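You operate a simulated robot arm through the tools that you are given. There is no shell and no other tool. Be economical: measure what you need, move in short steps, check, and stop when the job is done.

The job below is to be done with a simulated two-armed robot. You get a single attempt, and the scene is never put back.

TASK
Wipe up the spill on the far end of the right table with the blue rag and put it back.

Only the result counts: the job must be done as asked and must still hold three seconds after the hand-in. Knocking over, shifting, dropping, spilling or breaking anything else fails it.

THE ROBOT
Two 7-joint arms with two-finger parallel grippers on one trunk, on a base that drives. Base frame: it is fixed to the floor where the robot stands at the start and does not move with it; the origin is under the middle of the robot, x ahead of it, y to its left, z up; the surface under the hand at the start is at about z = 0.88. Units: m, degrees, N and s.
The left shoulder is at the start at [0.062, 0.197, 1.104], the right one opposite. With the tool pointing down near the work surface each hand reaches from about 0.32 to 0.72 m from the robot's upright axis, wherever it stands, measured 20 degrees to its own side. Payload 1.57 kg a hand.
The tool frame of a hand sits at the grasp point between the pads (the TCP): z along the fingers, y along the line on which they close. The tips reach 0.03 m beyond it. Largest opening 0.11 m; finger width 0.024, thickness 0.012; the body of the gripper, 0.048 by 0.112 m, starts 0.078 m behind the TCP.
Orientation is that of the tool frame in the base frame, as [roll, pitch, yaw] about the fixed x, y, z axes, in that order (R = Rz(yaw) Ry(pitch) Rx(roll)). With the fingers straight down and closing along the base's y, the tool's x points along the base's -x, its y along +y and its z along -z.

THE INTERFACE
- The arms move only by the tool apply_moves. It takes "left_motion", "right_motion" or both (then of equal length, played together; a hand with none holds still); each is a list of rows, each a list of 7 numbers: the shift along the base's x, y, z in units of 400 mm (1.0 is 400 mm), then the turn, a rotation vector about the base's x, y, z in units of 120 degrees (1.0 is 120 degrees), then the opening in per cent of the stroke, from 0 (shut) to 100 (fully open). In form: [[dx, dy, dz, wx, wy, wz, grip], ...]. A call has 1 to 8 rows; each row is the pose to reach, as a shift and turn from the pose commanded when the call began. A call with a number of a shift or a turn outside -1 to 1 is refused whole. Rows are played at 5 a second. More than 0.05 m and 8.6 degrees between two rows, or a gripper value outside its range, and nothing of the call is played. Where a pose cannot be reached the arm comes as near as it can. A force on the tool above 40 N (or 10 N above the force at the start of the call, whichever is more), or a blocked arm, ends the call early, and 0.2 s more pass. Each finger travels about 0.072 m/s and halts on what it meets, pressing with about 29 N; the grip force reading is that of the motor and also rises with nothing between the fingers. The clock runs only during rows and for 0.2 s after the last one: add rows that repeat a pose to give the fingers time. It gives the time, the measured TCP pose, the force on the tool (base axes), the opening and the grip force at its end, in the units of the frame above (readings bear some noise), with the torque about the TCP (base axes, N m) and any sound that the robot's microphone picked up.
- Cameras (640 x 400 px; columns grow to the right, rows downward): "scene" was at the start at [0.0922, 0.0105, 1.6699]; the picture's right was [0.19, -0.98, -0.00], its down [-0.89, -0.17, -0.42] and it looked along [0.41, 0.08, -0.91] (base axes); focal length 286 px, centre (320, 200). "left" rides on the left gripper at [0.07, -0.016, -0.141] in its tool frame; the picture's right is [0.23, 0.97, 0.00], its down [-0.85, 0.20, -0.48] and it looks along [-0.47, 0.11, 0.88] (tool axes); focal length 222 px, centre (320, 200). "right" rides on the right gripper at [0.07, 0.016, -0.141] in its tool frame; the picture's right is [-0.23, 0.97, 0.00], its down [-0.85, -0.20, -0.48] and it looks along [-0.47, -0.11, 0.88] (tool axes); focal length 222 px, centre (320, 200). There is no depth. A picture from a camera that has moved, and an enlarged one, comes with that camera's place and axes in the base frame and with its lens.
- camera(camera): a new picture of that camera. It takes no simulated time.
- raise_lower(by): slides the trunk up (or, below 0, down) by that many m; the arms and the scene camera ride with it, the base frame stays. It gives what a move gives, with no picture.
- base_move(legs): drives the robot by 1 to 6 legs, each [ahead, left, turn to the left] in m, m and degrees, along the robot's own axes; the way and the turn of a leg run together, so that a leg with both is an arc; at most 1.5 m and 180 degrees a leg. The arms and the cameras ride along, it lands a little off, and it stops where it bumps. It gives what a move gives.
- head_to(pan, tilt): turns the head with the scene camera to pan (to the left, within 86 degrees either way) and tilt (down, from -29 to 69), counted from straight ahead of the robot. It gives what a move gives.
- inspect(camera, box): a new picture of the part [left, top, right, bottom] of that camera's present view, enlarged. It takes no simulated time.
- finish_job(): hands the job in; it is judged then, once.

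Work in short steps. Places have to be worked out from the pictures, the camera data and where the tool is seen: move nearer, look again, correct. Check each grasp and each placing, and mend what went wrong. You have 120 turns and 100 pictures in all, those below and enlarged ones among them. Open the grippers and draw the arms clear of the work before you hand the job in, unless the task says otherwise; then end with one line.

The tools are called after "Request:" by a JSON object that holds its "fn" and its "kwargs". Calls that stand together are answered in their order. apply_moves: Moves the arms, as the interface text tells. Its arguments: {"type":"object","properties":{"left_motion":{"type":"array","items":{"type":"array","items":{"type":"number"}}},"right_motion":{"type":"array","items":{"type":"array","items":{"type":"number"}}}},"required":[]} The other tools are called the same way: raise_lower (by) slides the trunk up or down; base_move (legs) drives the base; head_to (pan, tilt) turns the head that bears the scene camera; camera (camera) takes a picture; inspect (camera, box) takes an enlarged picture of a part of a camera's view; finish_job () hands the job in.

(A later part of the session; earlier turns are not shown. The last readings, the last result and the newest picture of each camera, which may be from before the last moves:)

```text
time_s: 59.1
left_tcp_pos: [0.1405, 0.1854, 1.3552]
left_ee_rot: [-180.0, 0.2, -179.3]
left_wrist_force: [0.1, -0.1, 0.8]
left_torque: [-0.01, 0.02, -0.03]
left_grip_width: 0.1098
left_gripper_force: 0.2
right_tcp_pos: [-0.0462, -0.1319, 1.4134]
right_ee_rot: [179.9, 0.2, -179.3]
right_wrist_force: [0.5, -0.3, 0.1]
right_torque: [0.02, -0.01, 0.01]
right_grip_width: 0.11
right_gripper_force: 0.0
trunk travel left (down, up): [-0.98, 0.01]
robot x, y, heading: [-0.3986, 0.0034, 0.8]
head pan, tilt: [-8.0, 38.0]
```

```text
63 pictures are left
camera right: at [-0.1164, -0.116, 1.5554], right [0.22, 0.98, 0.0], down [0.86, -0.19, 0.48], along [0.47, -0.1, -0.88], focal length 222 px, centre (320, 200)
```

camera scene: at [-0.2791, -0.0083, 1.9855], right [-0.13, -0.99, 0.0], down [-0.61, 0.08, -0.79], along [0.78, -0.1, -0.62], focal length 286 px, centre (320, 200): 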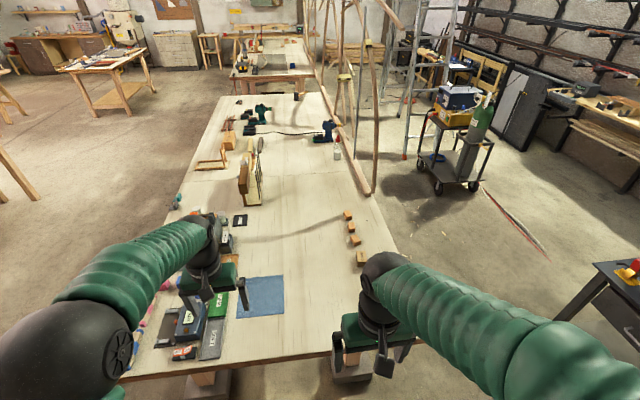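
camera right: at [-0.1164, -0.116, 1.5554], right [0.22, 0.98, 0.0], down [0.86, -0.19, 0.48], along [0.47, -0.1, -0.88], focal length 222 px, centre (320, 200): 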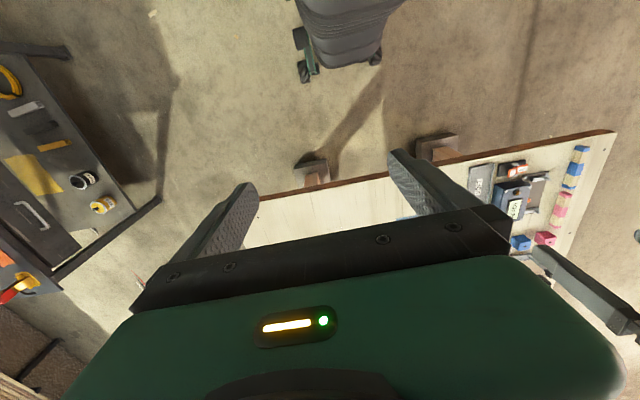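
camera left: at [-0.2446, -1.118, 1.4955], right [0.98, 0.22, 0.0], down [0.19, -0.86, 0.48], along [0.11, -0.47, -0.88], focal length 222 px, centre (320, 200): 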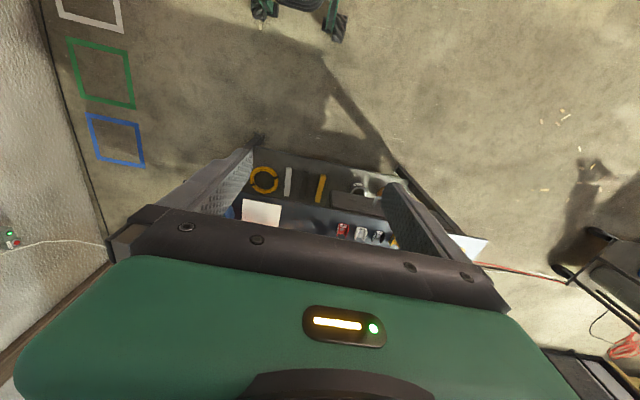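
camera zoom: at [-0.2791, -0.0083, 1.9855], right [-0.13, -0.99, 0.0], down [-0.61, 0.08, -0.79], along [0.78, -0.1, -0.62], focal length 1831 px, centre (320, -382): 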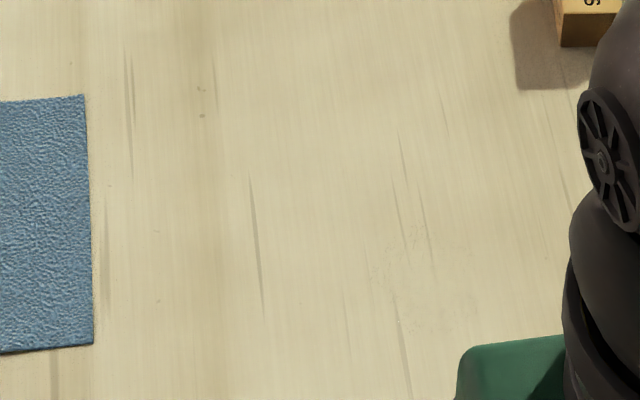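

A subtle patch shows on the bench at about (0.39,-0.17). The dark table also had a glint near the white plate; I zoom in there from here.

Request:
{"fn": "head_to", "kwargs": {"pan": -78, "tilt": 35}}

Request:
{"fn": "camera", "kwargs": {"camera": "scene"}}

```text
time_s: 60.5
left_tcp_pos: [0.1413, 0.1856, 1.3551]
left_ee_rot: [180.0, 0.2, -179.3]
left_wrist_force: [0.1, -0.9, -0.2]
left_torque: [0.02, 0.01, 0.0]
left_grip_width: 0.1103
left_gripper_force: 0.1
right_tcp_pos: [-0.0467, -0.1314, 1.414]
right_ee_rot: [-179.9, 0.2, -179.3]
right_wrist_force: [0.5, 0.3, -0.2]
right_torque: [0.03, -0.04, -0.01]
right_grip_width: 0.1102
right_gripper_force: 0.0
trunk travel left (down, up): [-0.98, 0.01]
robot x, y, heading: [-0.3975, 0.0018, 0.7]
head pan, tilt: [-78.0, 35.0]
```

```text
62 pictures are left
camera scene: at [-0.345, -0.0832, 1.9902], right [-0.98, -0.22, 0.0], down [-0.13, 0.56, -0.82], along [0.18, -0.8, -0.57], focal length 286 px, centre (320, 200)
```

scene: 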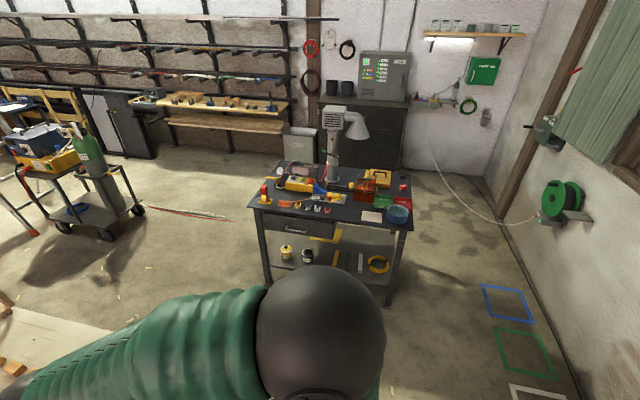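

Request:
{"fn": "inspect", "kwargs": {"camera": "scene", "box": [324, 165, 420, 225]}}

Request:
{"fn": "inspect", "kwargs": {"camera": "scene", "box": [246, 160, 342, 220]}}

```text
6.67 times, centred on (372, 195) of scene
camera zoom: at [-0.345, -0.0832, 1.9902], right [-0.98, -0.22, 0.0], down [-0.13, 0.56, -0.82], along [0.18, -0.8, -0.57], focal length 1907 px, centre (-27, 233)
```

zoom: 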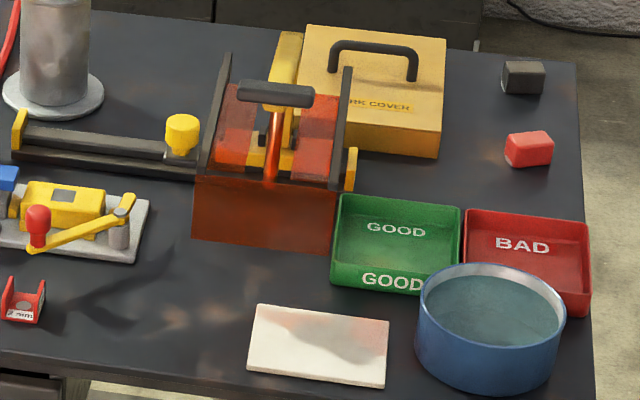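

```text
6.67 times, centred on (294, 190) of scene
camera zoom: at [-0.345, -0.0832, 1.9902], right [-0.98, -0.22, 0.0], down [-0.13, 0.56, -0.82], along [0.18, -0.8, -0.57], focal length 1907 px, centre (493, 267)
```

zoom: 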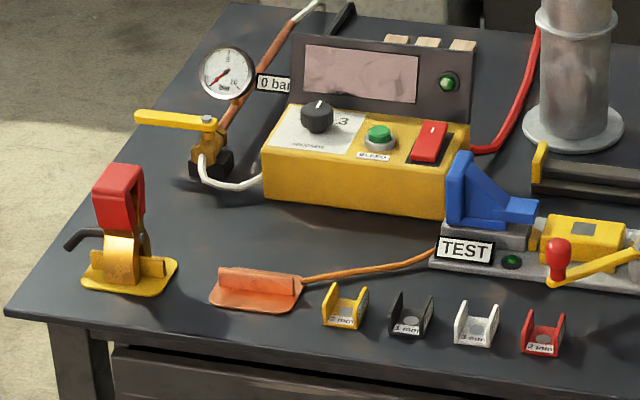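

Those are just shadows. I go back to the start position for a close view of the bench patch.

Request:
{"fn": "base_move", "kwargs": {"legs": [[0.25, 0, 0]]}}

Request:
{"fn": "head_to", "kwargs": {"pan": -15, "tilt": 60}}

Request:
{"fn": "camera", "kwargs": {"camera": "scene"}}

Request:
{"fn": "camera", "kwargs": {"camera": "right"}}

```text
time_s: 62.4
left_tcp_pos: [0.3845, 0.188, 1.3581]
left_ee_rot: [179.9, 0.5, -179.3]
left_wrist_force: [-0.1, -0.5, 0.2]
left_torque: [0.01, 0.01, 0.0]
left_grip_width: 0.1099
left_gripper_force: 0.1
right_tcp_pos: [0.1979, -0.1279, 1.4154]
right_ee_rot: [-179.9, 0.5, -179.2]
right_wrist_force: [-0.2, 1.2, -0.8]
right_torque: [0.01, -0.01, 0.03]
right_grip_width: 0.11
right_gripper_force: 0.0
trunk travel left (down, up): [-0.98, 0.01]
robot x, y, heading: [-0.1454, 0.005, 0.8]
head pan, tilt: [-78.0, 35.0]
```

```text
time_s: 63.7
left_tcp_pos: [0.3908, 0.1894, 1.3559]
left_ee_rot: [-180.0, 0.2, -179.4]
left_wrist_force: [-0.8, 1.0, 0.0]
left_torque: [0.0, 0.0, -0.03]
left_grip_width: 0.11
left_gripper_force: 0.1
right_tcp_pos: [0.2045, -0.1276, 1.4149]
right_ee_rot: [-179.9, 0.3, -179.3]
right_wrist_force: [-0.1, -0.3, -0.4]
right_torque: [-0.03, 0.0, 0.01]
right_grip_width: 0.1099
right_gripper_force: 0.0
trunk travel left (down, up): [-0.98, 0.01]
robot x, y, heading: [-0.1469, 0.0058, 0.8]
head pan, tilt: [-15.0, 60.0]
```

```text
59 pictures are left
camera scene: at [-0.0467, -0.0105, 1.9558], right [-0.25, -0.97, 0.0], down [-0.84, 0.21, -0.5], along [0.48, -0.12, -0.87], focal length 286 px, centre (320, 200)
```

scene: 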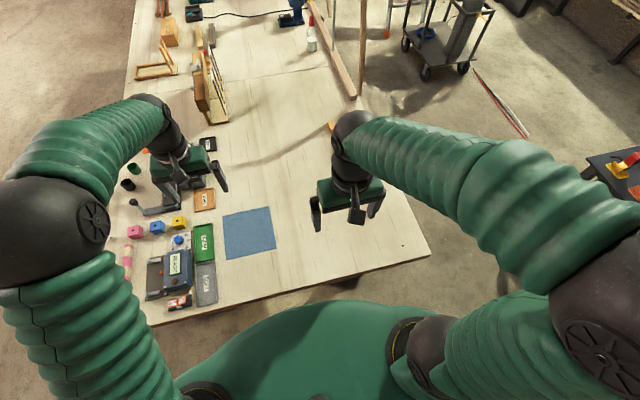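

```text
58 pictures are left
camera right: at [0.135, -0.1125, 1.5556], right [0.21, 0.98, 0.0], down [0.86, -0.19, 0.48], along [0.47, -0.1, -0.88], focal length 222 px, centre (320, 200)
```

right: 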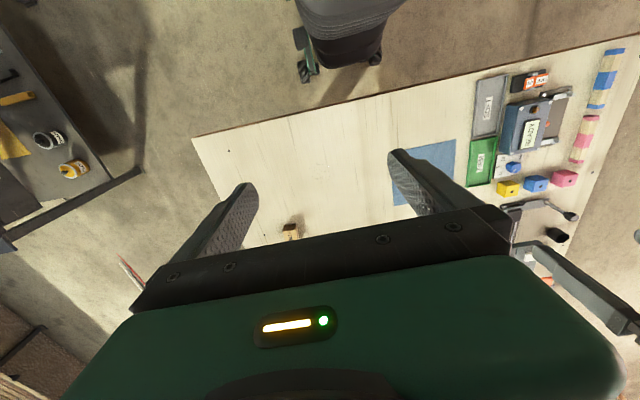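

Request:
{"fn": "inspect", "kwargs": {"camera": "scene", "box": [280, 205, 376, 265]}}

Request:
{"fn": "inspect", "kwargs": {"camera": "right", "box": [250, 110, 410, 210]}}

```text
6.67 times, centred on (328, 235) of scene
camera zoom: at [-0.0467, -0.0105, 1.9558], right [-0.25, -0.97, 0.0], down [-0.84, 0.21, -0.5], along [0.48, -0.12, -0.87], focal length 1907 px, centre (267, -33)
```

zoom: 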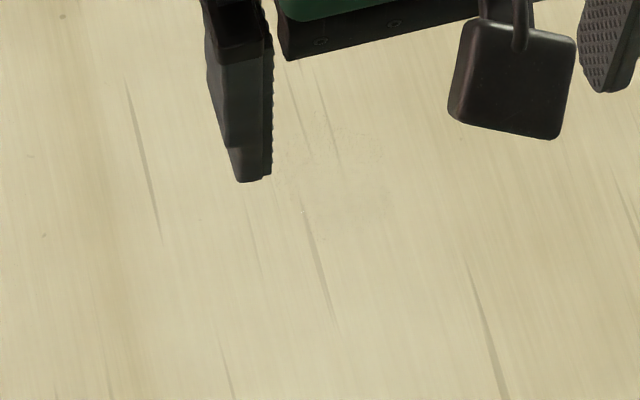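

```text
4.00 times, centred on (330, 160) of right
camera zoom: at [0.135, -0.1125, 1.5556], right [0.21, 0.98, 0.0], down [0.86, -0.19, 0.48], along [0.47, -0.1, -0.88], focal length 888 px, centre (280, 360)
```

zoom: 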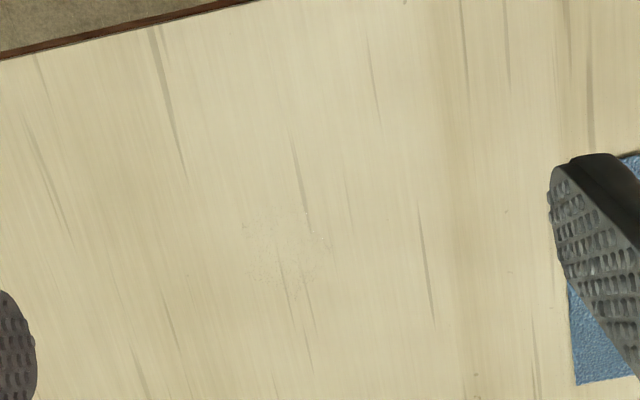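

A very faint patch exists, but that's at the near end of this bench. I take a tight zoom on the blue table at the right wall and the surfaces there.

Request:
{"fn": "head_to", "kwargs": {"pan": -25, "tilt": 15}}

Request:
{"fn": "camera", "kwargs": {"camera": "scene"}}

```text
time_s: 64.8
left_tcp_pos: [0.3913, 0.189, 1.3561]
left_ee_rot: [-179.9, 0.2, -179.3]
left_wrist_force: [0.0, 0.1, 0.3]
left_torque: [-0.01, -0.01, 0.0]
left_grip_width: 0.1102
left_gripper_force: 0.0
right_tcp_pos: [0.2033, -0.1284, 1.414]
right_ee_rot: [180.0, 0.2, -179.3]
right_wrist_force: [0.8, -0.9, 0.0]
right_torque: [0.0, -0.03, 0.02]
right_grip_width: 0.1101
right_gripper_force: 0.0
trunk travel left (down, up): [-0.98, 0.01]
robot x, y, heading: [-0.1464, 0.0077, 0.6]
head pan, tilt: [-25.0, 15.0]
```

```text
55 pictures are left
camera scene: at [-0.0272, -0.0326, 2.022], right [-0.41, -0.91, 0.0], down [-0.24, 0.11, -0.97], along [0.88, -0.4, -0.26], focal length 286 px, centre (320, 200)
```

scene: 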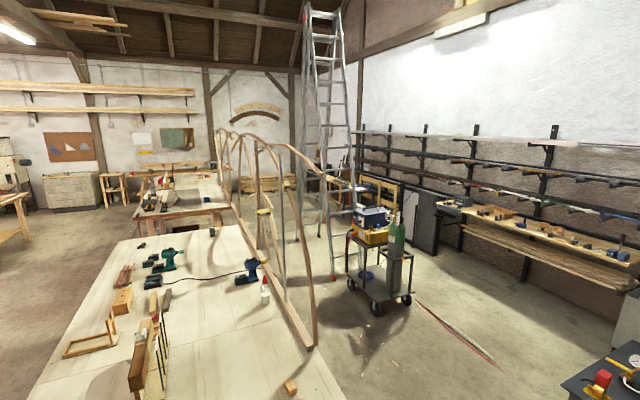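

I survey via the open left aisle: back off, strafe left to y≈1.6, and drive ahead to x≈2.3.

Request:
{"fn": "base_move", "kwargs": {"legs": [[-0.3, 0, 0], [0, 1.5, 0], [1.4, 0, 0], [1.2, 0, 0]]}}

Request:
{"fn": "head_to", "kwargs": {"pan": -10, "tilt": 25}}

Request:
{"fn": "camera", "kwargs": {"camera": "scene"}}

Request:
{"fn": "head_to", "kwargs": {"pan": -65, "tilt": 40}}

Request:
{"fn": "camera", "kwargs": {"camera": "scene"}}

Request:
{"fn": "head_to", "kwargs": {"pan": 75, "tilt": 40}}

Request:
{"fn": "camera", "kwargs": {"camera": "scene"}}

```text
time_s: 86.2
left_tcp_pos: [2.6381, 1.8635, 1.3574]
left_ee_rot: [-180.0, 0.3, -174.7]
left_wrist_force: [-0.1, 0.7, -0.1]
left_torque: [0.01, 0.01, 0.02]
left_grip_width: 0.1098
left_gripper_force: 0.0
right_tcp_pos: [2.4774, 1.5337, 1.4138]
right_ee_rot: [180.0, 0.2, -174.7]
right_wrist_force: [-0.2, -0.9, -0.4]
right_torque: [0.0, 0.01, 0.0]
right_grip_width: 0.1101
right_gripper_force: 0.1
trunk travel left (down, up): [-0.98, 0.01]
robot x, y, heading: [2.1186, 1.6396, 5.1]
head pan, tilt: [-25.0, 15.0]
```

```text
time_s: 86.9
left_tcp_pos: [2.6385, 1.8626, 1.3572]
left_ee_rot: [179.9, 0.3, -174.6]
left_wrist_force: [1.0, 0.5, 0.1]
left_torque: [-0.02, 0.02, -0.01]
left_grip_width: 0.1103
left_gripper_force: 0.0
right_tcp_pos: [2.4771, 1.5336, 1.415]
right_ee_rot: [-180.0, 0.3, -174.7]
right_wrist_force: [-0.2, 0.3, 1.1]
right_torque: [0.02, 0.0, -0.02]
right_grip_width: 0.1101
right_gripper_force: 0.2
trunk travel left (down, up): [-0.98, 0.01]
robot x, y, heading: [2.1161, 1.6373, 5.2]
head pan, tilt: [-10.0, 25.0]
```

```text
54 pictures are left
camera scene: at [2.2437, 1.6339, 2.0059], right [-0.08, -1.0, 0.0], down [-0.42, 0.03, -0.91], along [0.9, -0.07, -0.42], focal length 286 px, centre (320, 200)
```

scene: 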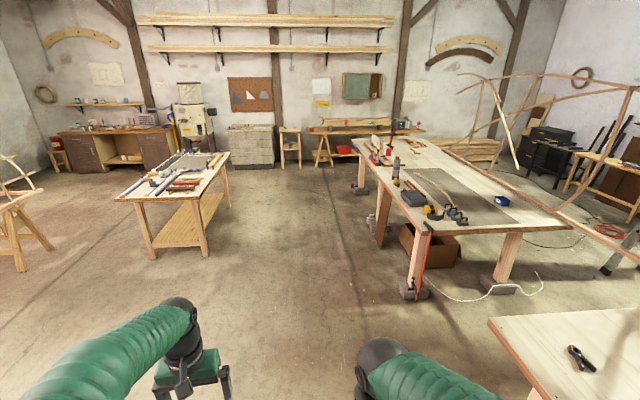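

```text
time_s: 88.2
left_tcp_pos: [2.6402, 1.8633, 1.3562]
left_ee_rot: [-179.9, 0.3, -174.8]
left_wrist_force: [-0.8, 0.7, -0.3]
left_torque: [-0.01, 0.0, 0.02]
left_grip_width: 0.1099
left_gripper_force: 0.1
right_tcp_pos: [2.4779, 1.5318, 1.4139]
right_ee_rot: [-180.0, 0.3, -174.7]
right_wrist_force: [-0.4, 0.1, 0.7]
right_torque: [-0.02, 0.03, 0.01]
right_grip_width: 0.1098
right_gripper_force: 0.1
trunk travel left (down, up): [-0.98, 0.01]
robot x, y, heading: [2.1246, 1.6426, 5.5]
head pan, tilt: [-65.0, 40.0]
```

```text
53 pictures are left
camera scene: at [2.1955, 1.5679, 1.9826], right [-0.86, -0.51, 0.0], down [-0.33, 0.55, -0.77], along [0.39, -0.66, -0.64], focal length 286 px, centre (320, 200)
```

scene: 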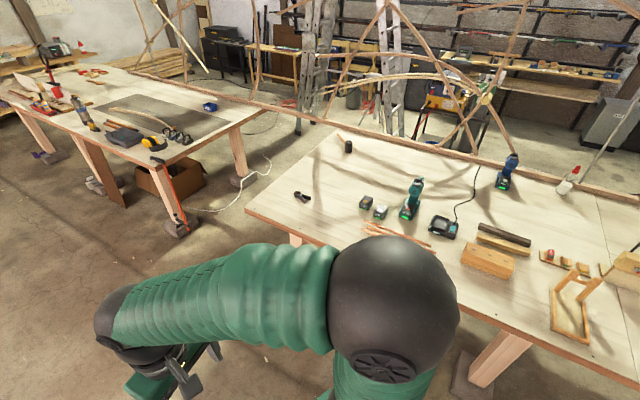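

```text
time_s: 90.4
left_tcp_pos: [2.6376, 1.8636, 1.3567]
left_ee_rot: [-180.0, 0.3, -174.7]
left_wrist_force: [-0.8, -0.4, -0.2]
left_torque: [-0.04, -0.03, 0.0]
left_grip_width: 0.1098
left_gripper_force: 0.0
right_tcp_pos: [2.4765, 1.5324, 1.4129]
right_ee_rot: [179.9, 0.3, -174.7]
right_wrist_force: [0.0, -0.5, -0.4]
right_torque: [-0.01, 0.01, -0.02]
right_grip_width: 0.11
right_gripper_force: 0.0
trunk travel left (down, up): [-0.98, 0.01]
robot x, y, heading: [2.117, 1.6394, 5.3]
head pan, tilt: [75.0, 40.0]
```

```text
52 pictures are left
camera scene: at [2.1668, 1.7253, 1.9826], right [0.99, -0.17, 0.0], down [-0.11, -0.63, -0.77], along [0.13, 0.75, -0.64], focal length 286 px, centre (320, 200)
```

scene: 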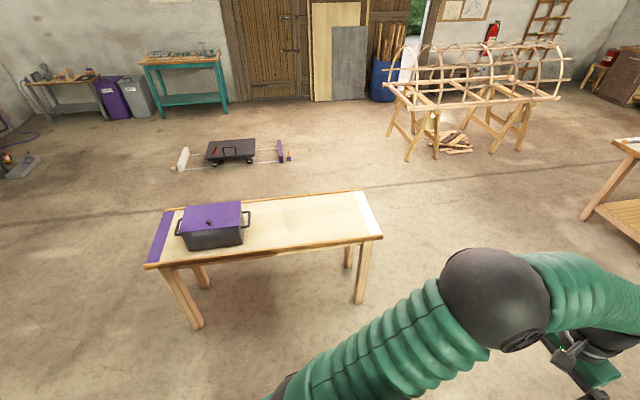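

I drive further up between the messy table and the second bench to see their tops.

Request:
{"fn": "base_move", "kwargs": {"legs": [[0, 0, -5], [1.5, 0.1, 0], [0.8, 0, 0]]}}

Request:
{"fn": "head_to", "kwargs": {"pan": -40, "tilt": 35}}

Request:
{"fn": "camera", "kwargs": {"camera": "scene"}}

Request:
{"fn": "head_to", "kwargs": {"pan": 50, "tilt": 35}}

Request:
{"fn": "camera", "kwargs": {"camera": "scene"}}

```text
refused: leg 2 is longer than a leg can be; nothing moved
```

```text
time_s: 92.3
left_tcp_pos: [2.6393, 1.8636, 1.3562]
left_ee_rot: [180.0, 0.3, -174.7]
left_wrist_force: [0.7, 0.0, -0.1]
left_torque: [0.0, 0.01, 0.01]
left_grip_width: 0.1098
left_gripper_force: 0.0
right_tcp_pos: [2.4786, 1.5337, 1.4149]
right_ee_rot: [-180.0, 0.4, -174.7]
right_wrist_force: [-0.4, 0.1, -0.8]
right_torque: [-0.01, 0.01, 0.0]
right_grip_width: 0.1104
right_gripper_force: 0.1
trunk travel left (down, up): [-0.98, 0.01]
robot x, y, heading: [2.1204, 1.6371, 5.5]
head pan, tilt: [-40.0, 35.0]
```

```text
51 pictures are left
camera scene: at [2.2249, 1.5912, 1.9901], right [-0.57, -0.82, 0.0], down [-0.47, 0.33, -0.82], along [0.67, -0.47, -0.57], focal length 286 px, centre (320, 200)
```

scene: 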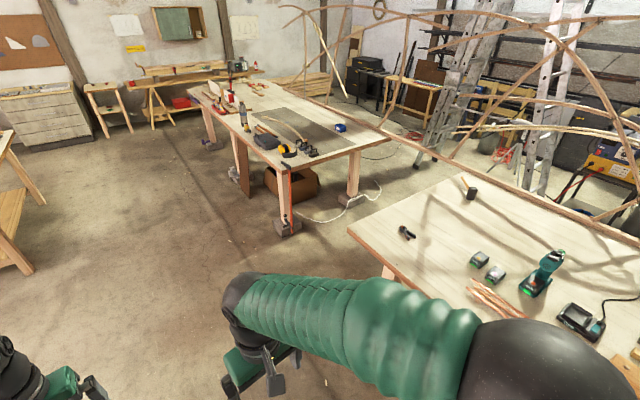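

```text
time_s: 94.0
left_tcp_pos: [2.6388, 1.8643, 1.3571]
left_ee_rot: [179.8, 0.3, -174.7]
left_wrist_force: [-0.6, -0.7, 0.1]
left_torque: [0.0, 0.0, 0.01]
left_grip_width: 0.1103
left_gripper_force: 0.0
right_tcp_pos: [2.4777, 1.5338, 1.4144]
right_ee_rot: [180.0, 0.3, -174.7]
right_wrist_force: [-0.2, 0.5, -1.2]
right_torque: [0.0, -0.01, -0.01]
right_grip_width: 0.11
right_gripper_force: 0.1
trunk travel left (down, up): [-0.98, 0.01]
robot x, y, heading: [2.1192, 1.6412, 5.3]
head pan, tilt: [50.0, 35.0]
```

```text
50 pictures are left
camera scene: at [2.2026, 1.7139, 1.9901], right [0.82, -0.57, 0.0], down [-0.33, -0.47, -0.82], along [0.47, 0.67, -0.57], focal length 286 px, centre (320, 200)
```

scene: 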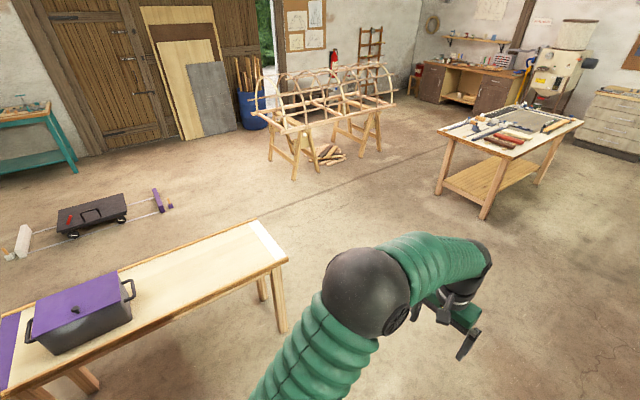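

Now retry the drive ahead with legal legs.

Request:
{"fn": "base_move", "kwargs": {"legs": [[0, 0, -5], [1.4, 0, 0], [0.8, 0, 0]]}}

Request:
{"fn": "head_to", "kwargs": {"pan": -40, "tilt": 35}}

Request:
{"fn": "camera", "kwargs": {"camera": "scene"}}

Request:
{"fn": "head_to", "kwargs": {"pan": 50, "tilt": 35}}

Request:
{"fn": "camera", "kwargs": {"camera": "scene"}}

```text
time_s: 105.4
left_tcp_pos: [4.8635, 1.7887, 1.3574]
left_ee_rot: [-179.9, 0.4, 178.7]
left_wrist_force: [-0.1, -0.1, -0.3]
left_torque: [-0.01, 0.01, 0.01]
left_grip_width: 0.1101
left_gripper_force: 0.2
right_tcp_pos: [4.666, 1.4784, 1.4153]
right_ee_rot: [-179.9, 0.4, 178.8]
right_wrist_force: [-0.3, -0.3, 1.1]
right_torque: [-0.01, -0.03, 0.01]
right_grip_width: 0.11
right_gripper_force: 0.1
trunk travel left (down, up): [-0.98, 0.01]
robot x, y, heading: [4.3257, 1.6249, -1.1]
head pan, tilt: [50.0, 35.0]
```

```text
time_s: 107.0
left_tcp_pos: [4.8635, 1.7878, 1.3574]
left_ee_rot: [180.0, 0.3, 178.9]
left_wrist_force: [-0.6, 1.5, -0.2]
left_torque: [-0.02, -0.01, -0.03]
left_grip_width: 0.11
left_gripper_force: 0.1
right_tcp_pos: [4.6665, 1.4786, 1.4148]
right_ee_rot: [-180.0, 0.4, 178.8]
right_wrist_force: [-0.2, 0.5, 1.2]
right_torque: [-0.01, 0.04, 0.01]
right_grip_width: 0.1102
right_gripper_force: 0.0
trunk travel left (down, up): [-0.98, 0.01]
robot x, y, heading: [4.3247, 1.6255, -1.2]
head pan, tilt: [-40.0, 35.0]
```

```text
49 pictures are left
camera scene: at [4.4234, 1.5649, 1.9901], right [-0.66, -0.75, 0.0], down [-0.43, 0.38, -0.82], along [0.62, -0.54, -0.57], focal length 286 px, centre (320, 200)
```

scene: 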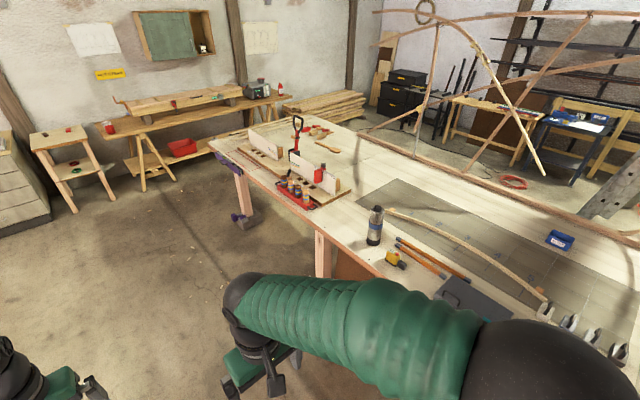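

```text
time_s: 108.7
left_tcp_pos: [4.8644, 1.789, 1.357]
left_ee_rot: [180.0, 0.3, 178.7]
left_wrist_force: [0.1, -0.6, 0.7]
left_torque: [-0.03, 0.03, 0.01]
left_grip_width: 0.1099
left_gripper_force: 0.0
right_tcp_pos: [4.6671, 1.4774, 1.4158]
right_ee_rot: [-179.9, 0.3, 178.8]
right_wrist_force: [0.1, -1.2, 0.2]
right_torque: [0.02, 0.01, 0.0]
right_grip_width: 0.1099
right_gripper_force: 0.0
trunk travel left (down, up): [-0.98, 0.01]
robot x, y, heading: [4.321, 1.6228, -1.1]
head pan, tilt: [50.0, 35.0]
```

```text
48 pictures are left
camera scene: at [4.4156, 1.6893, 1.9901], right [0.75, -0.66, 0.0], down [-0.38, -0.43, -0.82], along [0.54, 0.62, -0.57], focal length 286 px, centre (320, 200)
```

scene: 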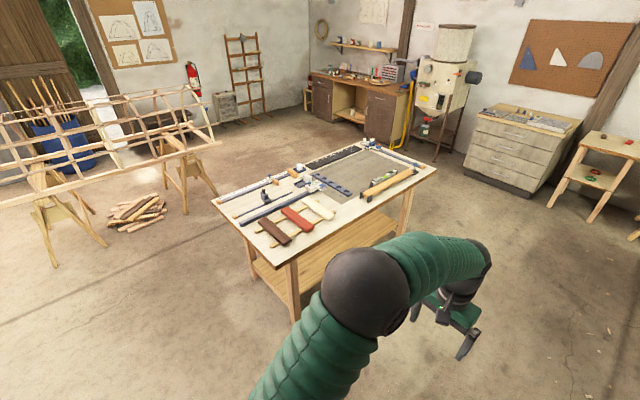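

Neither has a spill. I check the blue table (white area) from here with a tight zoom, plus the right half of the second bench.

Request:
{"fn": "head_to", "kwargs": {"pan": -55, "tilt": 30}}

Request:
{"fn": "inspect", "kwargs": {"camera": "scene", "box": [350, 60, 590, 210]}}

Request:
{"fn": "inspect", "kwargs": {"camera": "scene", "box": [0, 100, 320, 300]}}

```text
time_s: 110.5
left_tcp_pos: [4.8644, 1.7874, 1.3583]
left_ee_rot: [180.0, 0.3, 178.7]
left_wrist_force: [0.3, -0.3, -0.4]
left_torque: [-0.02, -0.01, 0.02]
left_grip_width: 0.1098
left_gripper_force: 0.0
right_tcp_pos: [4.6665, 1.4787, 1.4154]
right_ee_rot: [-180.0, 0.3, 178.8]
right_wrist_force: [0.1, 0.3, 0.6]
right_torque: [0.02, 0.03, 0.04]
right_grip_width: 0.11
right_gripper_force: 0.0
trunk travel left (down, up): [-0.98, 0.01]
robot x, y, heading: [4.3241, 1.6256, -1.0]
head pan, tilt: [-55.0, 30.0]
```

```text
2.67 times, centred on (470, 135) of scene
camera zoom: at [4.4076, 1.5478, 1.9979], right [-0.83, -0.56, 0.0], down [-0.28, 0.42, -0.87], along [0.48, -0.72, -0.5], focal length 763 px, centre (-80, 373)
```

zoom: 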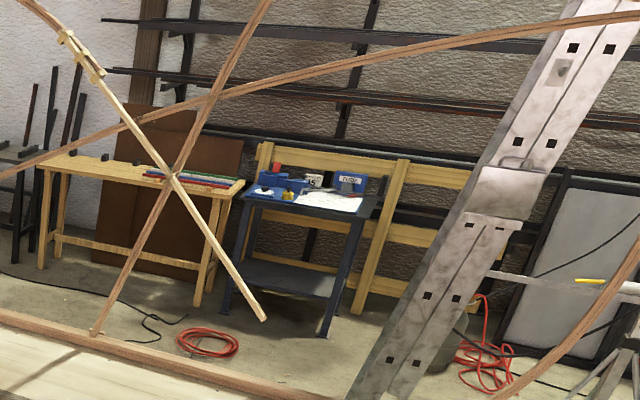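

```text
2.00 times, centred on (160, 200) of scene
camera zoom: at [4.4076, 1.5478, 1.9979], right [-0.83, -0.56, 0.0], down [-0.28, 0.42, -0.87], along [0.48, -0.72, -0.5], focal length 572 px, centre (640, 200)
```

zoom: 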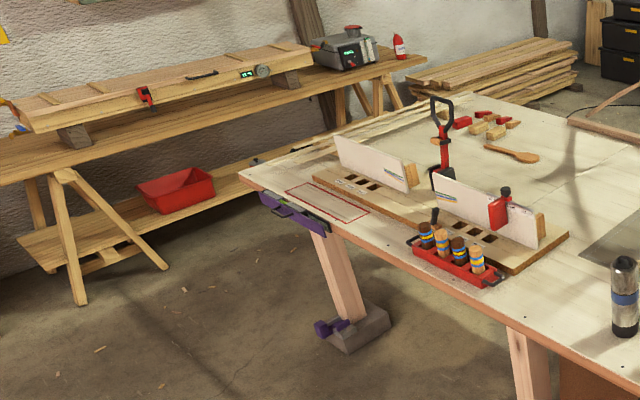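

Nothing obvious. On the way back I'll stop at x≈2.4 and zoom into bench 1's far end for faint clear patches.

Request:
{"fn": "base_move", "kwargs": {"legs": [[-1.4, 0, 0]]}}

Request:
{"fn": "head_to", "kwargs": {"pan": -70, "tilt": 40}}

Request:
{"fn": "inspect", "kwargs": {"camera": "scene", "box": [160, 110, 400, 260]}}

Request:
{"fn": "inspect", "kwargs": {"camera": "scene", "box": [400, 110, 640, 260]}}

```text
time_s: 117.5
left_tcp_pos: [3.4529, 1.8176, 1.3562]
left_ee_rot: [180.0, 0.3, 179.5]
left_wrist_force: [0.4, 0.7, 0.7]
left_torque: [-0.01, -0.02, -0.01]
left_grip_width: 0.11
left_gripper_force: 0.1
right_tcp_pos: [3.2596, 1.5031, 1.4136]
right_ee_rot: [-179.9, 0.3, 179.5]
right_wrist_force: [-0.7, -0.8, -0.4]
right_torque: [-0.01, -0.02, -0.02]
right_grip_width: 0.1098
right_gripper_force: 0.0
trunk travel left (down, up): [-0.98, 0.01]
robot x, y, heading: [2.9138, 1.6452, -0.6]
head pan, tilt: [-55.0, 30.0]
```

```text
time_s: 118.3
left_tcp_pos: [3.4511, 1.8163, 1.3581]
left_ee_rot: [180.0, 0.4, 179.6]
left_wrist_force: [-0.3, -0.3, -0.4]
left_torque: [-0.02, 0.0, -0.02]
left_grip_width: 0.1097
left_gripper_force: 0.0
right_tcp_pos: [3.2574, 1.5035, 1.4151]
right_ee_rot: [-180.0, 0.4, 179.5]
right_wrist_force: [0.5, -0.1, -0.4]
right_torque: [-0.04, 0.01, 0.01]
right_grip_width: 0.1096
right_gripper_force: 0.0
trunk travel left (down, up): [-0.98, 0.01]
robot x, y, heading: [2.9127, 1.6463, -0.7]
head pan, tilt: [-70.0, 40.0]
```

```text
2.67 times, centred on (280, 185) of scene
camera zoom: at [2.9756, 1.5645, 1.9826], right [-0.94, -0.33, 0.0], down [-0.22, 0.61, -0.77], along [0.25, -0.72, -0.64], focal length 763 px, centre (427, 240)
```

zoom: 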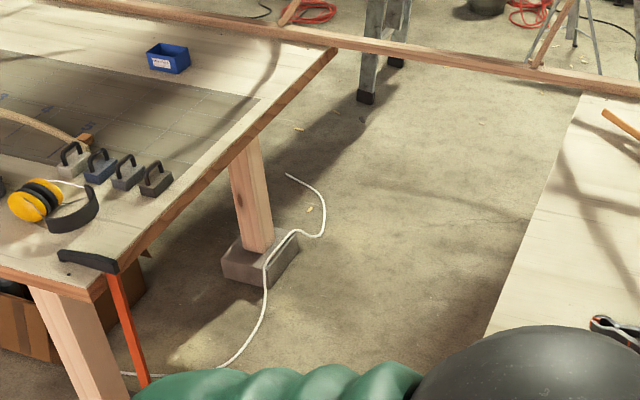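

```text
2.67 times, centred on (520, 185) of scene
camera zoom: at [2.9756, 1.5645, 1.9826], right [-0.94, -0.33, 0.0], down [-0.22, 0.61, -0.77], along [0.25, -0.72, -0.64], focal length 763 px, centre (-213, 240)
```

zoom: 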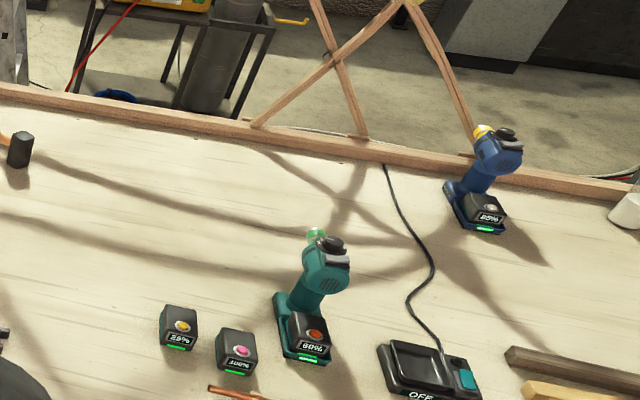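

Nothing there either. I return and inspect the dark (right) table closely with arms out of the way.

Request:
{"fn": "base_move", "kwargs": {"legs": [[-1.5, 0, 0], [-1.4, 0, 0], [-0.45, 0, 0]]}}

Request:
{"fn": "head_to", "kwargs": {"pan": 86, "tilt": 30}}

Request:
{"fn": "camera", "kwargs": {"camera": "scene"}}

```text
time_s: 134.6
left_tcp_pos: [0.1138, 1.8221, 1.356]
left_ee_rot: [180.0, 0.3, 179.4]
left_wrist_force: [0.2, -0.5, -0.4]
left_torque: [-0.02, 0.04, -0.01]
left_grip_width: 0.1101
left_gripper_force: 0.0
right_tcp_pos: [-0.0811, 1.5089, 1.4139]
right_ee_rot: [-180.0, 0.1, 179.4]
right_wrist_force: [0.3, 0.5, -0.3]
right_torque: [0.01, 0.0, 0.01]
right_grip_width: 0.11
right_gripper_force: 0.2
trunk travel left (down, up): [-0.98, 0.01]
robot x, y, heading: [-0.429, 1.6503, -0.6]
head pan, tilt: [-70.0, 40.0]
```

```text
time_s: 137.0
left_tcp_pos: [0.1064, 1.8218, 1.3576]
left_ee_rot: [-180.0, 0.5, 179.4]
left_wrist_force: [-0.2, 0.3, 0.2]
left_torque: [0.0, 0.0, 0.0]
left_grip_width: 0.1099
left_gripper_force: 0.1
right_tcp_pos: [-0.0868, 1.5083, 1.4149]
right_ee_rot: [179.9, 0.4, 179.4]
right_wrist_force: [-0.5, 1.1, -0.3]
right_torque: [0.0, 0.03, -0.04]
right_grip_width: 0.1099
right_gripper_force: 0.0
trunk travel left (down, up): [-0.98, 0.01]
robot x, y, heading: [-0.4305, 1.6515, -0.6]
head pan, tilt: [85.9, 30.0]
```

```text
43 pictures are left
camera scene: at [-0.3881, 1.7406, 1.998], right [1.0, -0.08, 0.0], down [-0.04, -0.5, -0.87], along [0.07, 0.86, -0.5], focal length 286 px, centre (320, 200)
```

scene: 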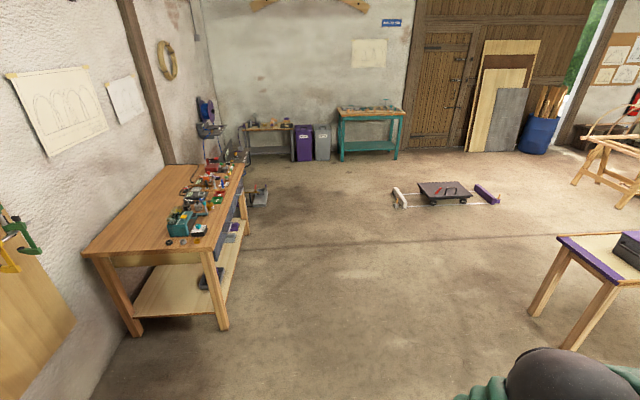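

No spill here. I drive to the dark table.

Request:
{"fn": "base_move", "kwargs": {"legs": [[0, -1.5, 0], [0, -0.6, 0], [0, 0, -90]]}}

Request:
{"fn": "head_to", "kwargs": {"pan": 10, "tilt": 40}}

Request:
{"fn": "camera", "kwargs": {"camera": "scene"}}

```text
time_s: 151.3
left_tcp_pos: [-0.3641, -1.0077, 1.3572]
left_ee_rot: [-179.8, 0.4, 86.0]
left_wrist_force: [-0.3, 0.2, -0.1]
left_torque: [0.02, -0.01, 0.0]
left_grip_width: 0.1103
left_gripper_force: 0.1
right_tcp_pos: [-0.6634, -0.7954, 1.4153]
right_ee_rot: [-180.0, 0.4, 86.0]
right_wrist_force: [0.1, -0.6, -0.7]
right_torque: [0.0, 0.01, -0.01]
right_grip_width: 0.11
right_gripper_force: 0.1
trunk travel left (down, up): [-0.98, 0.01]
robot x, y, heading: [-0.5036, -0.4593, -94.2]
head pan, tilt: [85.9, 30.0]
```

```text
time_s: 152.8
left_tcp_pos: [-0.3657, -1.0066, 1.3566]
left_ee_rot: [180.0, 0.5, 86.0]
left_wrist_force: [-0.3, 0.5, 0.0]
left_torque: [-0.02, -0.01, -0.03]
left_grip_width: 0.11
left_gripper_force: 0.1
right_tcp_pos: [-0.6657, -0.794, 1.4161]
right_ee_rot: [179.9, 0.5, 86.0]
right_wrist_force: [-0.3, 0.3, 0.2]
right_torque: [-0.01, 0.0, -0.01]
right_grip_width: 0.1102
right_gripper_force: 0.1
trunk travel left (down, up): [-0.98, 0.01]
robot x, y, heading: [-0.5032, -0.4638, -93.9]
head pan, tilt: [10.0, 40.0]
```

```text
42 pictures are left
camera scene: at [-0.4972, -0.5811, 1.9825], right [-0.99, -0.1, 0.0], down [-0.07, 0.64, -0.76], along [0.08, -0.76, -0.64], focal length 286 px, centre (320, 200)
```

scene: 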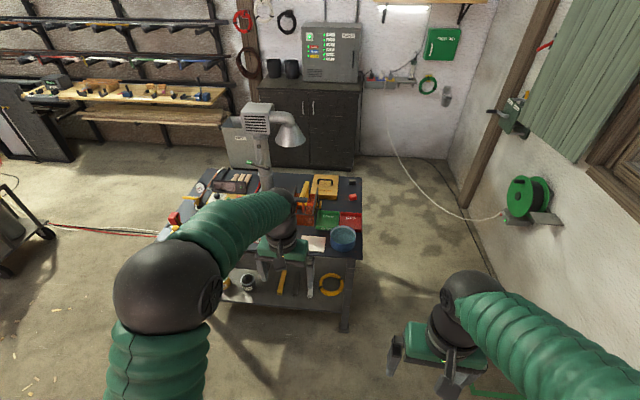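

I turn the body left so the arm no longer covers the table.

Request:
{"fn": "base_move", "kwargs": {"legs": [[0, 0, 45], [0.2, -0.35, 0]]}}

Request:
{"fn": "head_to", "kwargs": {"pan": -20, "tilt": 45}}

Request:
{"fn": "camera", "kwargs": {"camera": "scene"}}

```text
time_s: 157.4
left_tcp_pos: [-0.157, -1.1227, 1.3584]
left_ee_rot: [-179.7, 0.6, 130.6]
left_wrist_force: [0.9, -0.8, 0.8]
left_torque: [-0.04, 0.01, 0.02]
left_grip_width: 0.1101
left_gripper_force: 0.0
right_tcp_pos: [-0.5199, -1.1814, 1.4171]
right_ee_rot: [-179.6, 0.6, 130.7]
right_wrist_force: [0.1, 0.3, 0.8]
right_torque: [-0.03, 0.04, 0.05]
right_grip_width: 0.1101
right_gripper_force: 0.0
trunk travel left (down, up): [-0.98, 0.01]
robot x, y, heading: [-0.6424, -0.8394, -49.5]
head pan, tilt: [10.0, 40.0]
```

```text
time_s: 158.3
left_tcp_pos: [-0.1591, -1.1241, 1.3581]
left_ee_rot: [-179.8, 0.5, 130.7]
left_wrist_force: [-0.7, 0.0, 0.3]
left_torque: [-0.02, 0.01, 0.0]
left_grip_width: 0.1101
left_gripper_force: 0.1
right_tcp_pos: [-0.522, -1.1844, 1.416]
right_ee_rot: [-179.7, 0.5, 130.5]
right_wrist_force: [0.4, 1.2, -0.1]
right_torque: [-0.01, -0.01, 0.01]
right_grip_width: 0.1101
right_gripper_force: 0.1
trunk travel left (down, up): [-0.98, 0.01]
robot x, y, heading: [-0.6434, -0.8378, -49.2]
head pan, tilt: [-20.0, 45.0]
```

```text
41 pictures are left
camera scene: at [-0.5871, -0.9357, 1.9754], right [-0.94, -0.35, 0.0], down [-0.25, 0.66, -0.71], along [0.25, -0.66, -0.71], focal length 286 px, centre (320, 200)
```

scene: 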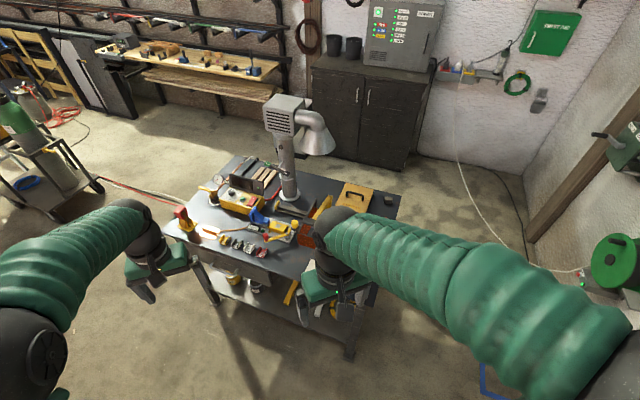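

Request:
{"fn": "inspect", "kwargs": {"camera": "scene", "box": [160, 140, 320, 240]}}

Request:
{"fn": "inspect", "kwargs": {"camera": "scene", "box": [260, 150, 420, 250]}}

```text
4.00 times, centred on (240, 190) of scene
camera zoom: at [-0.5871, -0.9357, 1.9754], right [-0.94, -0.35, 0.0], down [-0.25, 0.66, -0.71], along [0.25, -0.66, -0.71], focal length 1144 px, centre (640, 240)
```

zoom: 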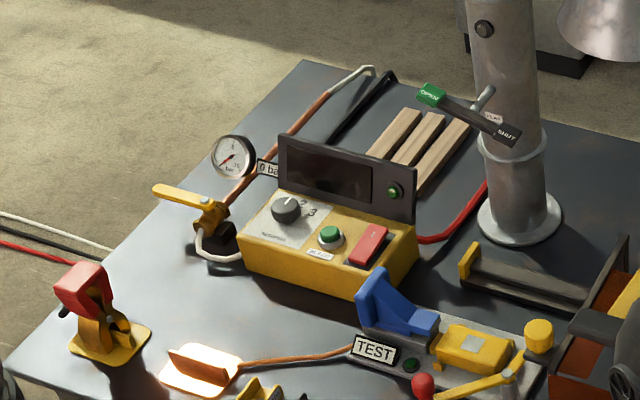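

```text
4.00 times, centred on (340, 200) of scene
camera zoom: at [-0.5871, -0.9357, 1.9754], right [-0.94, -0.35, 0.0], down [-0.25, 0.66, -0.71], along [0.25, -0.66, -0.71], focal length 1144 px, centre (240, 200)
```

zoom: 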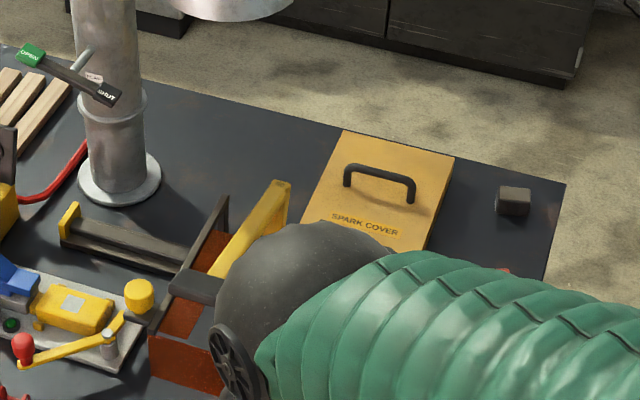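

The dark table is clean. I check the wall bench on the right from here.

Request:
{"fn": "head_to", "kwargs": {"pan": 10, "tilt": 30}}

Request:
{"fn": "camera", "kwargs": {"camera": "scene"}}

Request:
{"fn": "head_to", "kwargs": {"pan": 35, "tilt": 35}}

Request:
{"fn": "camera", "kwargs": {"camera": "scene"}}

```text
time_s: 159.3
left_tcp_pos: [-0.1614, -1.1266, 1.3578]
left_ee_rot: [-179.8, 0.5, 130.6]
left_wrist_force: [0.7, 0.8, 0.8]
left_torque: [0.04, 0.0, 0.05]
left_grip_width: 0.1099
left_gripper_force: 0.0
right_tcp_pos: [-0.5248, -1.1874, 1.4157]
right_ee_rot: [-179.9, 0.6, 130.7]
right_wrist_force: [0.0, -0.1, 0.1]
right_torque: [-0.03, -0.01, 0.0]
right_grip_width: 0.1099
right_gripper_force: 0.0
trunk travel left (down, up): [-0.98, 0.01]
robot x, y, heading: [-0.6448, -0.8367, -49.4]
head pan, tilt: [10.0, 30.0]
```

```text
38 pictures are left
camera scene: at [-0.5482, -0.9201, 1.9977], right [-0.64, -0.77, 0.0], down [-0.39, 0.32, -0.86], along [0.67, -0.55, -0.5], focal length 286 px, centre (320, 200)
```

scene: 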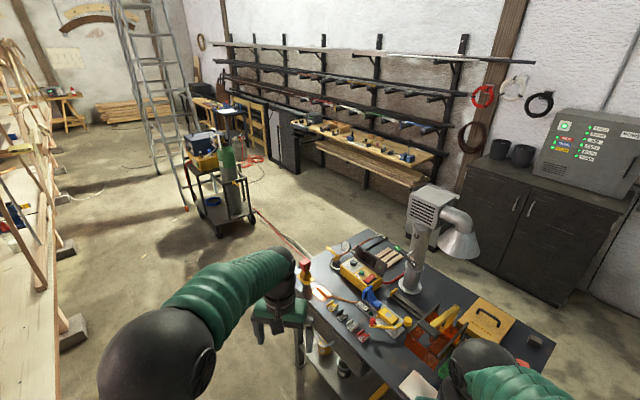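

```text
time_s: 160.2
left_tcp_pos: [-0.1636, -1.1293, 1.3594]
left_ee_rot: [-180.0, 0.5, 130.6]
left_wrist_force: [1.2, 0.1, 0.0]
left_torque: [-0.02, -0.04, 0.0]
left_grip_width: 0.1096
left_gripper_force: 0.1
right_tcp_pos: [-0.527, -1.1882, 1.4155]
right_ee_rot: [180.0, 0.5, 130.6]
right_wrist_force: [-0.8, 0.3, 0.1]
right_torque: [0.03, -0.02, 0.0]
right_grip_width: 0.1105
right_gripper_force: 0.1
trunk travel left (down, up): [-0.98, 0.01]
robot x, y, heading: [-0.6443, -0.8358, -49.2]
head pan, tilt: [35.0, 35.0]
```

```text
37 pictures are left
camera scene: at [-0.5352, -0.8865, 1.99], right [-0.25, -0.97, 0.0], down [-0.56, 0.14, -0.82], along [0.79, -0.2, -0.58], focal length 286 px, centre (320, 200)
```

scene: 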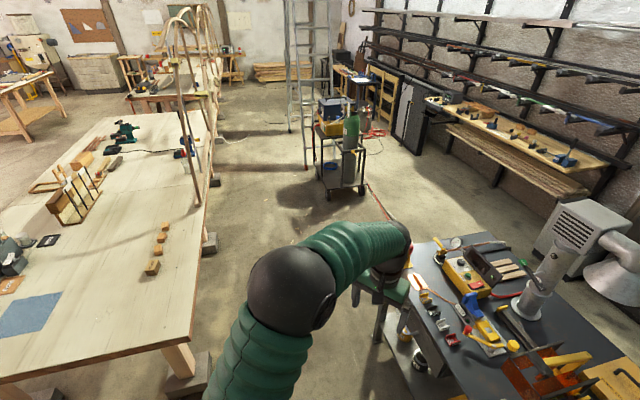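

No spill elsewhere; the faint clear patch at ≈(0.39,-0.17) on the bench under the right hand is the only candidate. I return to the start position and look at it closely.

Request:
{"fn": "base_move", "kwargs": {"legs": [[0, 0, 49], [0.22, 0, 0], [0, 0.84, 0]]}}

Request:
{"fn": "head_to", "kwargs": {"pan": 0, "tilt": 50}}

Request:
{"fn": "inspect", "kwargs": {"camera": "scene", "box": [200, 150, 440, 300]}}

```text
time_s: 168.0
left_tcp_pos: [0.1255, 0.139, 1.3607]
left_ee_rot: [179.6, 0.6, 179.2]
left_wrist_force: [0.8, -0.8, 1.0]
left_torque: [0.05, 0.0, 0.03]
left_grip_width: 0.1101
left_gripper_force: 0.0
right_tcp_pos: [-0.0717, -0.1732, 1.416]
right_ee_rot: [179.7, 0.5, 179.3]
right_wrist_force: [0.2, 0.1, 0.3]
right_torque: [0.02, 0.03, 0.01]
right_grip_width: 0.1101
right_gripper_force: 0.0
trunk travel left (down, up): [-0.98, 0.01]
robot x, y, heading: [-0.4125, -0.024, -0.9]
head pan, tilt: [35.0, 35.0]
```

```text
time_s: 169.0
left_tcp_pos: [0.1252, 0.1413, 1.3581]
left_ee_rot: [179.9, 0.6, 179.2]
left_wrist_force: [-0.1, 0.4, 0.9]
left_torque: [-0.01, -0.03, 0.04]
left_grip_width: 0.11
left_gripper_force: 0.0
right_tcp_pos: [-0.072, -0.1707, 1.4166]
right_ee_rot: [179.9, 0.7, 179.2]
right_wrist_force: [-0.2, 0.4, -0.3]
right_torque: [0.06, -0.02, 0.02]
right_grip_width: 0.1103
right_gripper_force: 0.1
trunk travel left (down, up): [-0.98, 0.01]
robot x, y, heading: [-0.4074, -0.0239, -1.0]
head pan, tilt: [0.0, 50.0]
```

```text
2.67 times, centred on (320, 225) of scene
camera zoom: at [-0.2998, -0.0298, 1.9684], right [-0.01, -1.0, 0.0], down [-0.77, 0.01, -0.64], along [0.64, -0.01, -0.77], focal length 763 px, centre (320, 133)
```

zoom: 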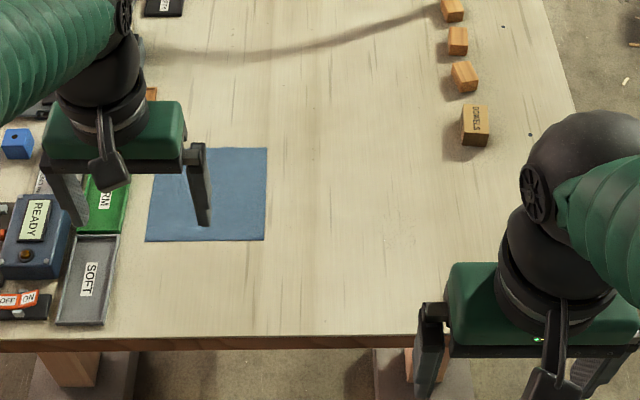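

I drive to the start spot and lower the trunk, then zoom the wrist camera onto the patch to learn its look.

Request:
{"fn": "base_move", "kwargs": {"legs": [[0.4, 0.03, 1]]}}

Request:
{"fn": "raise_lower", "kwargs": {"by": -0.28}}

Request:
{"fn": "inspect", "kwargs": {"camera": "right", "box": [220, 80, 420, 205]}}

```text
time_s: 171.6
left_tcp_pos: [0.5201, 0.1855, 1.361]
left_ee_rot: [-179.9, 0.8, -179.5]
left_wrist_force: [0.1, 0.2, -0.7]
left_torque: [-0.01, -0.03, 0.05]
left_grip_width: 0.1099
left_gripper_force: 0.1
right_tcp_pos: [0.3306, -0.1324, 1.4178]
right_ee_rot: [179.9, 0.8, -179.4]
right_wrist_force: [0.2, 0.7, 0.2]
right_torque: [-0.01, 0.0, 0.01]
right_grip_width: 0.11
right_gripper_force: 0.0
trunk travel left (down, up): [-0.98, 0.01]
robot x, y, heading: [-0.0084, 0.0052, 0.4]
head pan, tilt: [0.0, 50.0]
```

```text
time_s: 174.4
left_tcp_pos: [0.5235, 0.1862, 1.0807]
left_ee_rot: [-180.0, 0.6, -179.4]
left_wrist_force: [-0.3, 0.8, -0.2]
left_torque: [0.02, 0.0, 0.0]
left_grip_width: 0.1101
left_gripper_force: 0.0
right_tcp_pos: [0.3331, -0.1301, 1.1374]
right_ee_rot: [-179.9, 0.6, -179.4]
right_wrist_force: [0.3, 0.0, 0.3]
right_torque: [-0.03, 0.0, 0.01]
right_grip_width: 0.1102
right_gripper_force: 0.1
trunk travel left (down, up): [-0.7, 0.29]
robot x, y, heading: [-0.0053, 0.0089, 0.9]
head pan, tilt: [0.0, 50.0]
```

```text
3.20 times, centred on (320, 142) of right
camera zoom: at [0.2627, -0.115, 1.2775], right [0.22, 0.98, 0.0], down [0.85, -0.19, 0.49], along [0.48, -0.1, -0.87], focal length 711 px, centre (320, 384)
```

zoom: 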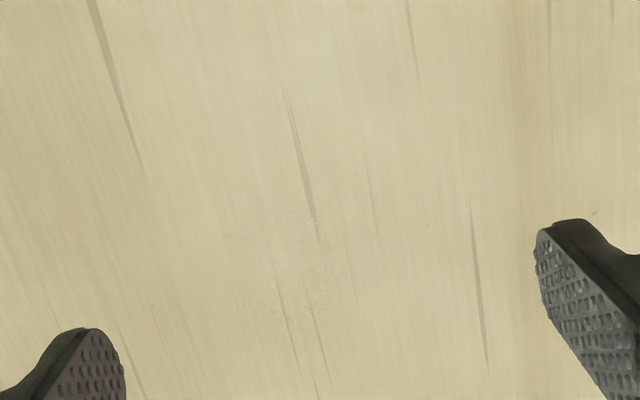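

The patch is just a few fine specks. I re-zoom sharply on the dark table from here, especially the glinting area by the plate and both ends.

Request:
{"fn": "head_to", "kwargs": {"pan": -80, "tilt": 30}}

Request:
{"fn": "inspect", "kwargs": {"camera": "scene", "box": [288, 150, 384, 210]}}

Request:
{"fn": "inspect", "kwargs": {"camera": "scene", "box": [384, 155, 480, 215]}}

```text
time_s: 175.9
left_tcp_pos: [0.5225, 0.1857, 1.0797]
left_ee_rot: [179.9, 0.6, -179.4]
left_wrist_force: [0.3, -0.1, -0.4]
left_torque: [0.02, -0.05, 0.01]
left_grip_width: 0.11
left_gripper_force: 0.0
right_tcp_pos: [0.3332, -0.1305, 1.1354]
right_ee_rot: [180.0, 0.6, -179.3]
right_wrist_force: [0.0, 0.1, -0.3]
right_torque: [0.0, 0.02, 0.0]
right_grip_width: 0.1103
right_gripper_force: 0.0
trunk travel left (down, up): [-0.7, 0.29]
robot x, y, heading: [-0.0072, 0.0063, 0.6]
head pan, tilt: [-80.0, 30.0]
```

```text
6.67 times, centred on (336, 180) of scene
camera zoom: at [0.0429, -0.0842, 1.718], right [-0.98, -0.18, 0.0], down [-0.09, 0.49, -0.87], along [0.16, -0.85, -0.5], focal length 1907 px, centre (213, 333)
```

zoom: 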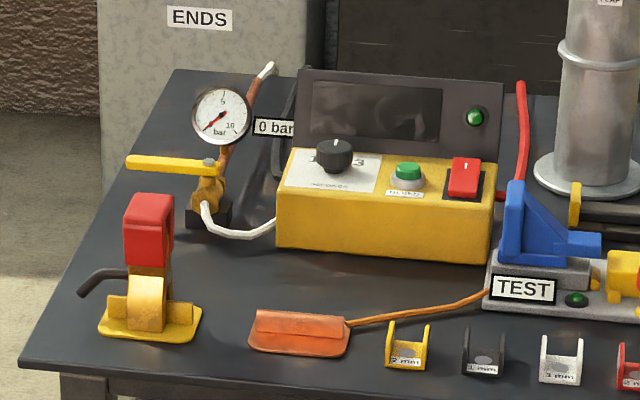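

```text
6.67 times, centred on (432, 185) of scene
camera zoom: at [0.0429, -0.0842, 1.718], right [-0.98, -0.18, 0.0], down [-0.09, 0.49, -0.87], along [0.16, -0.85, -0.5], focal length 1907 px, centre (-427, 300)
```

zoom: 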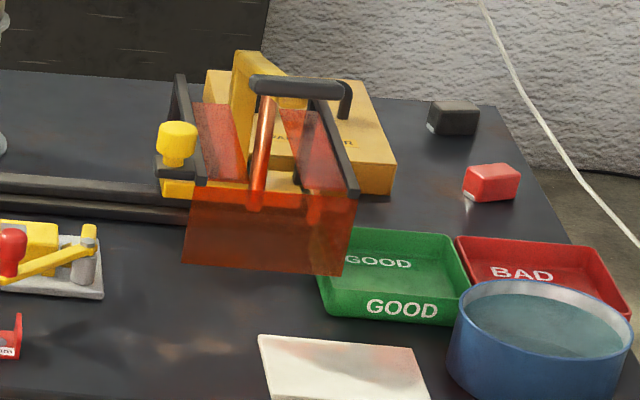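

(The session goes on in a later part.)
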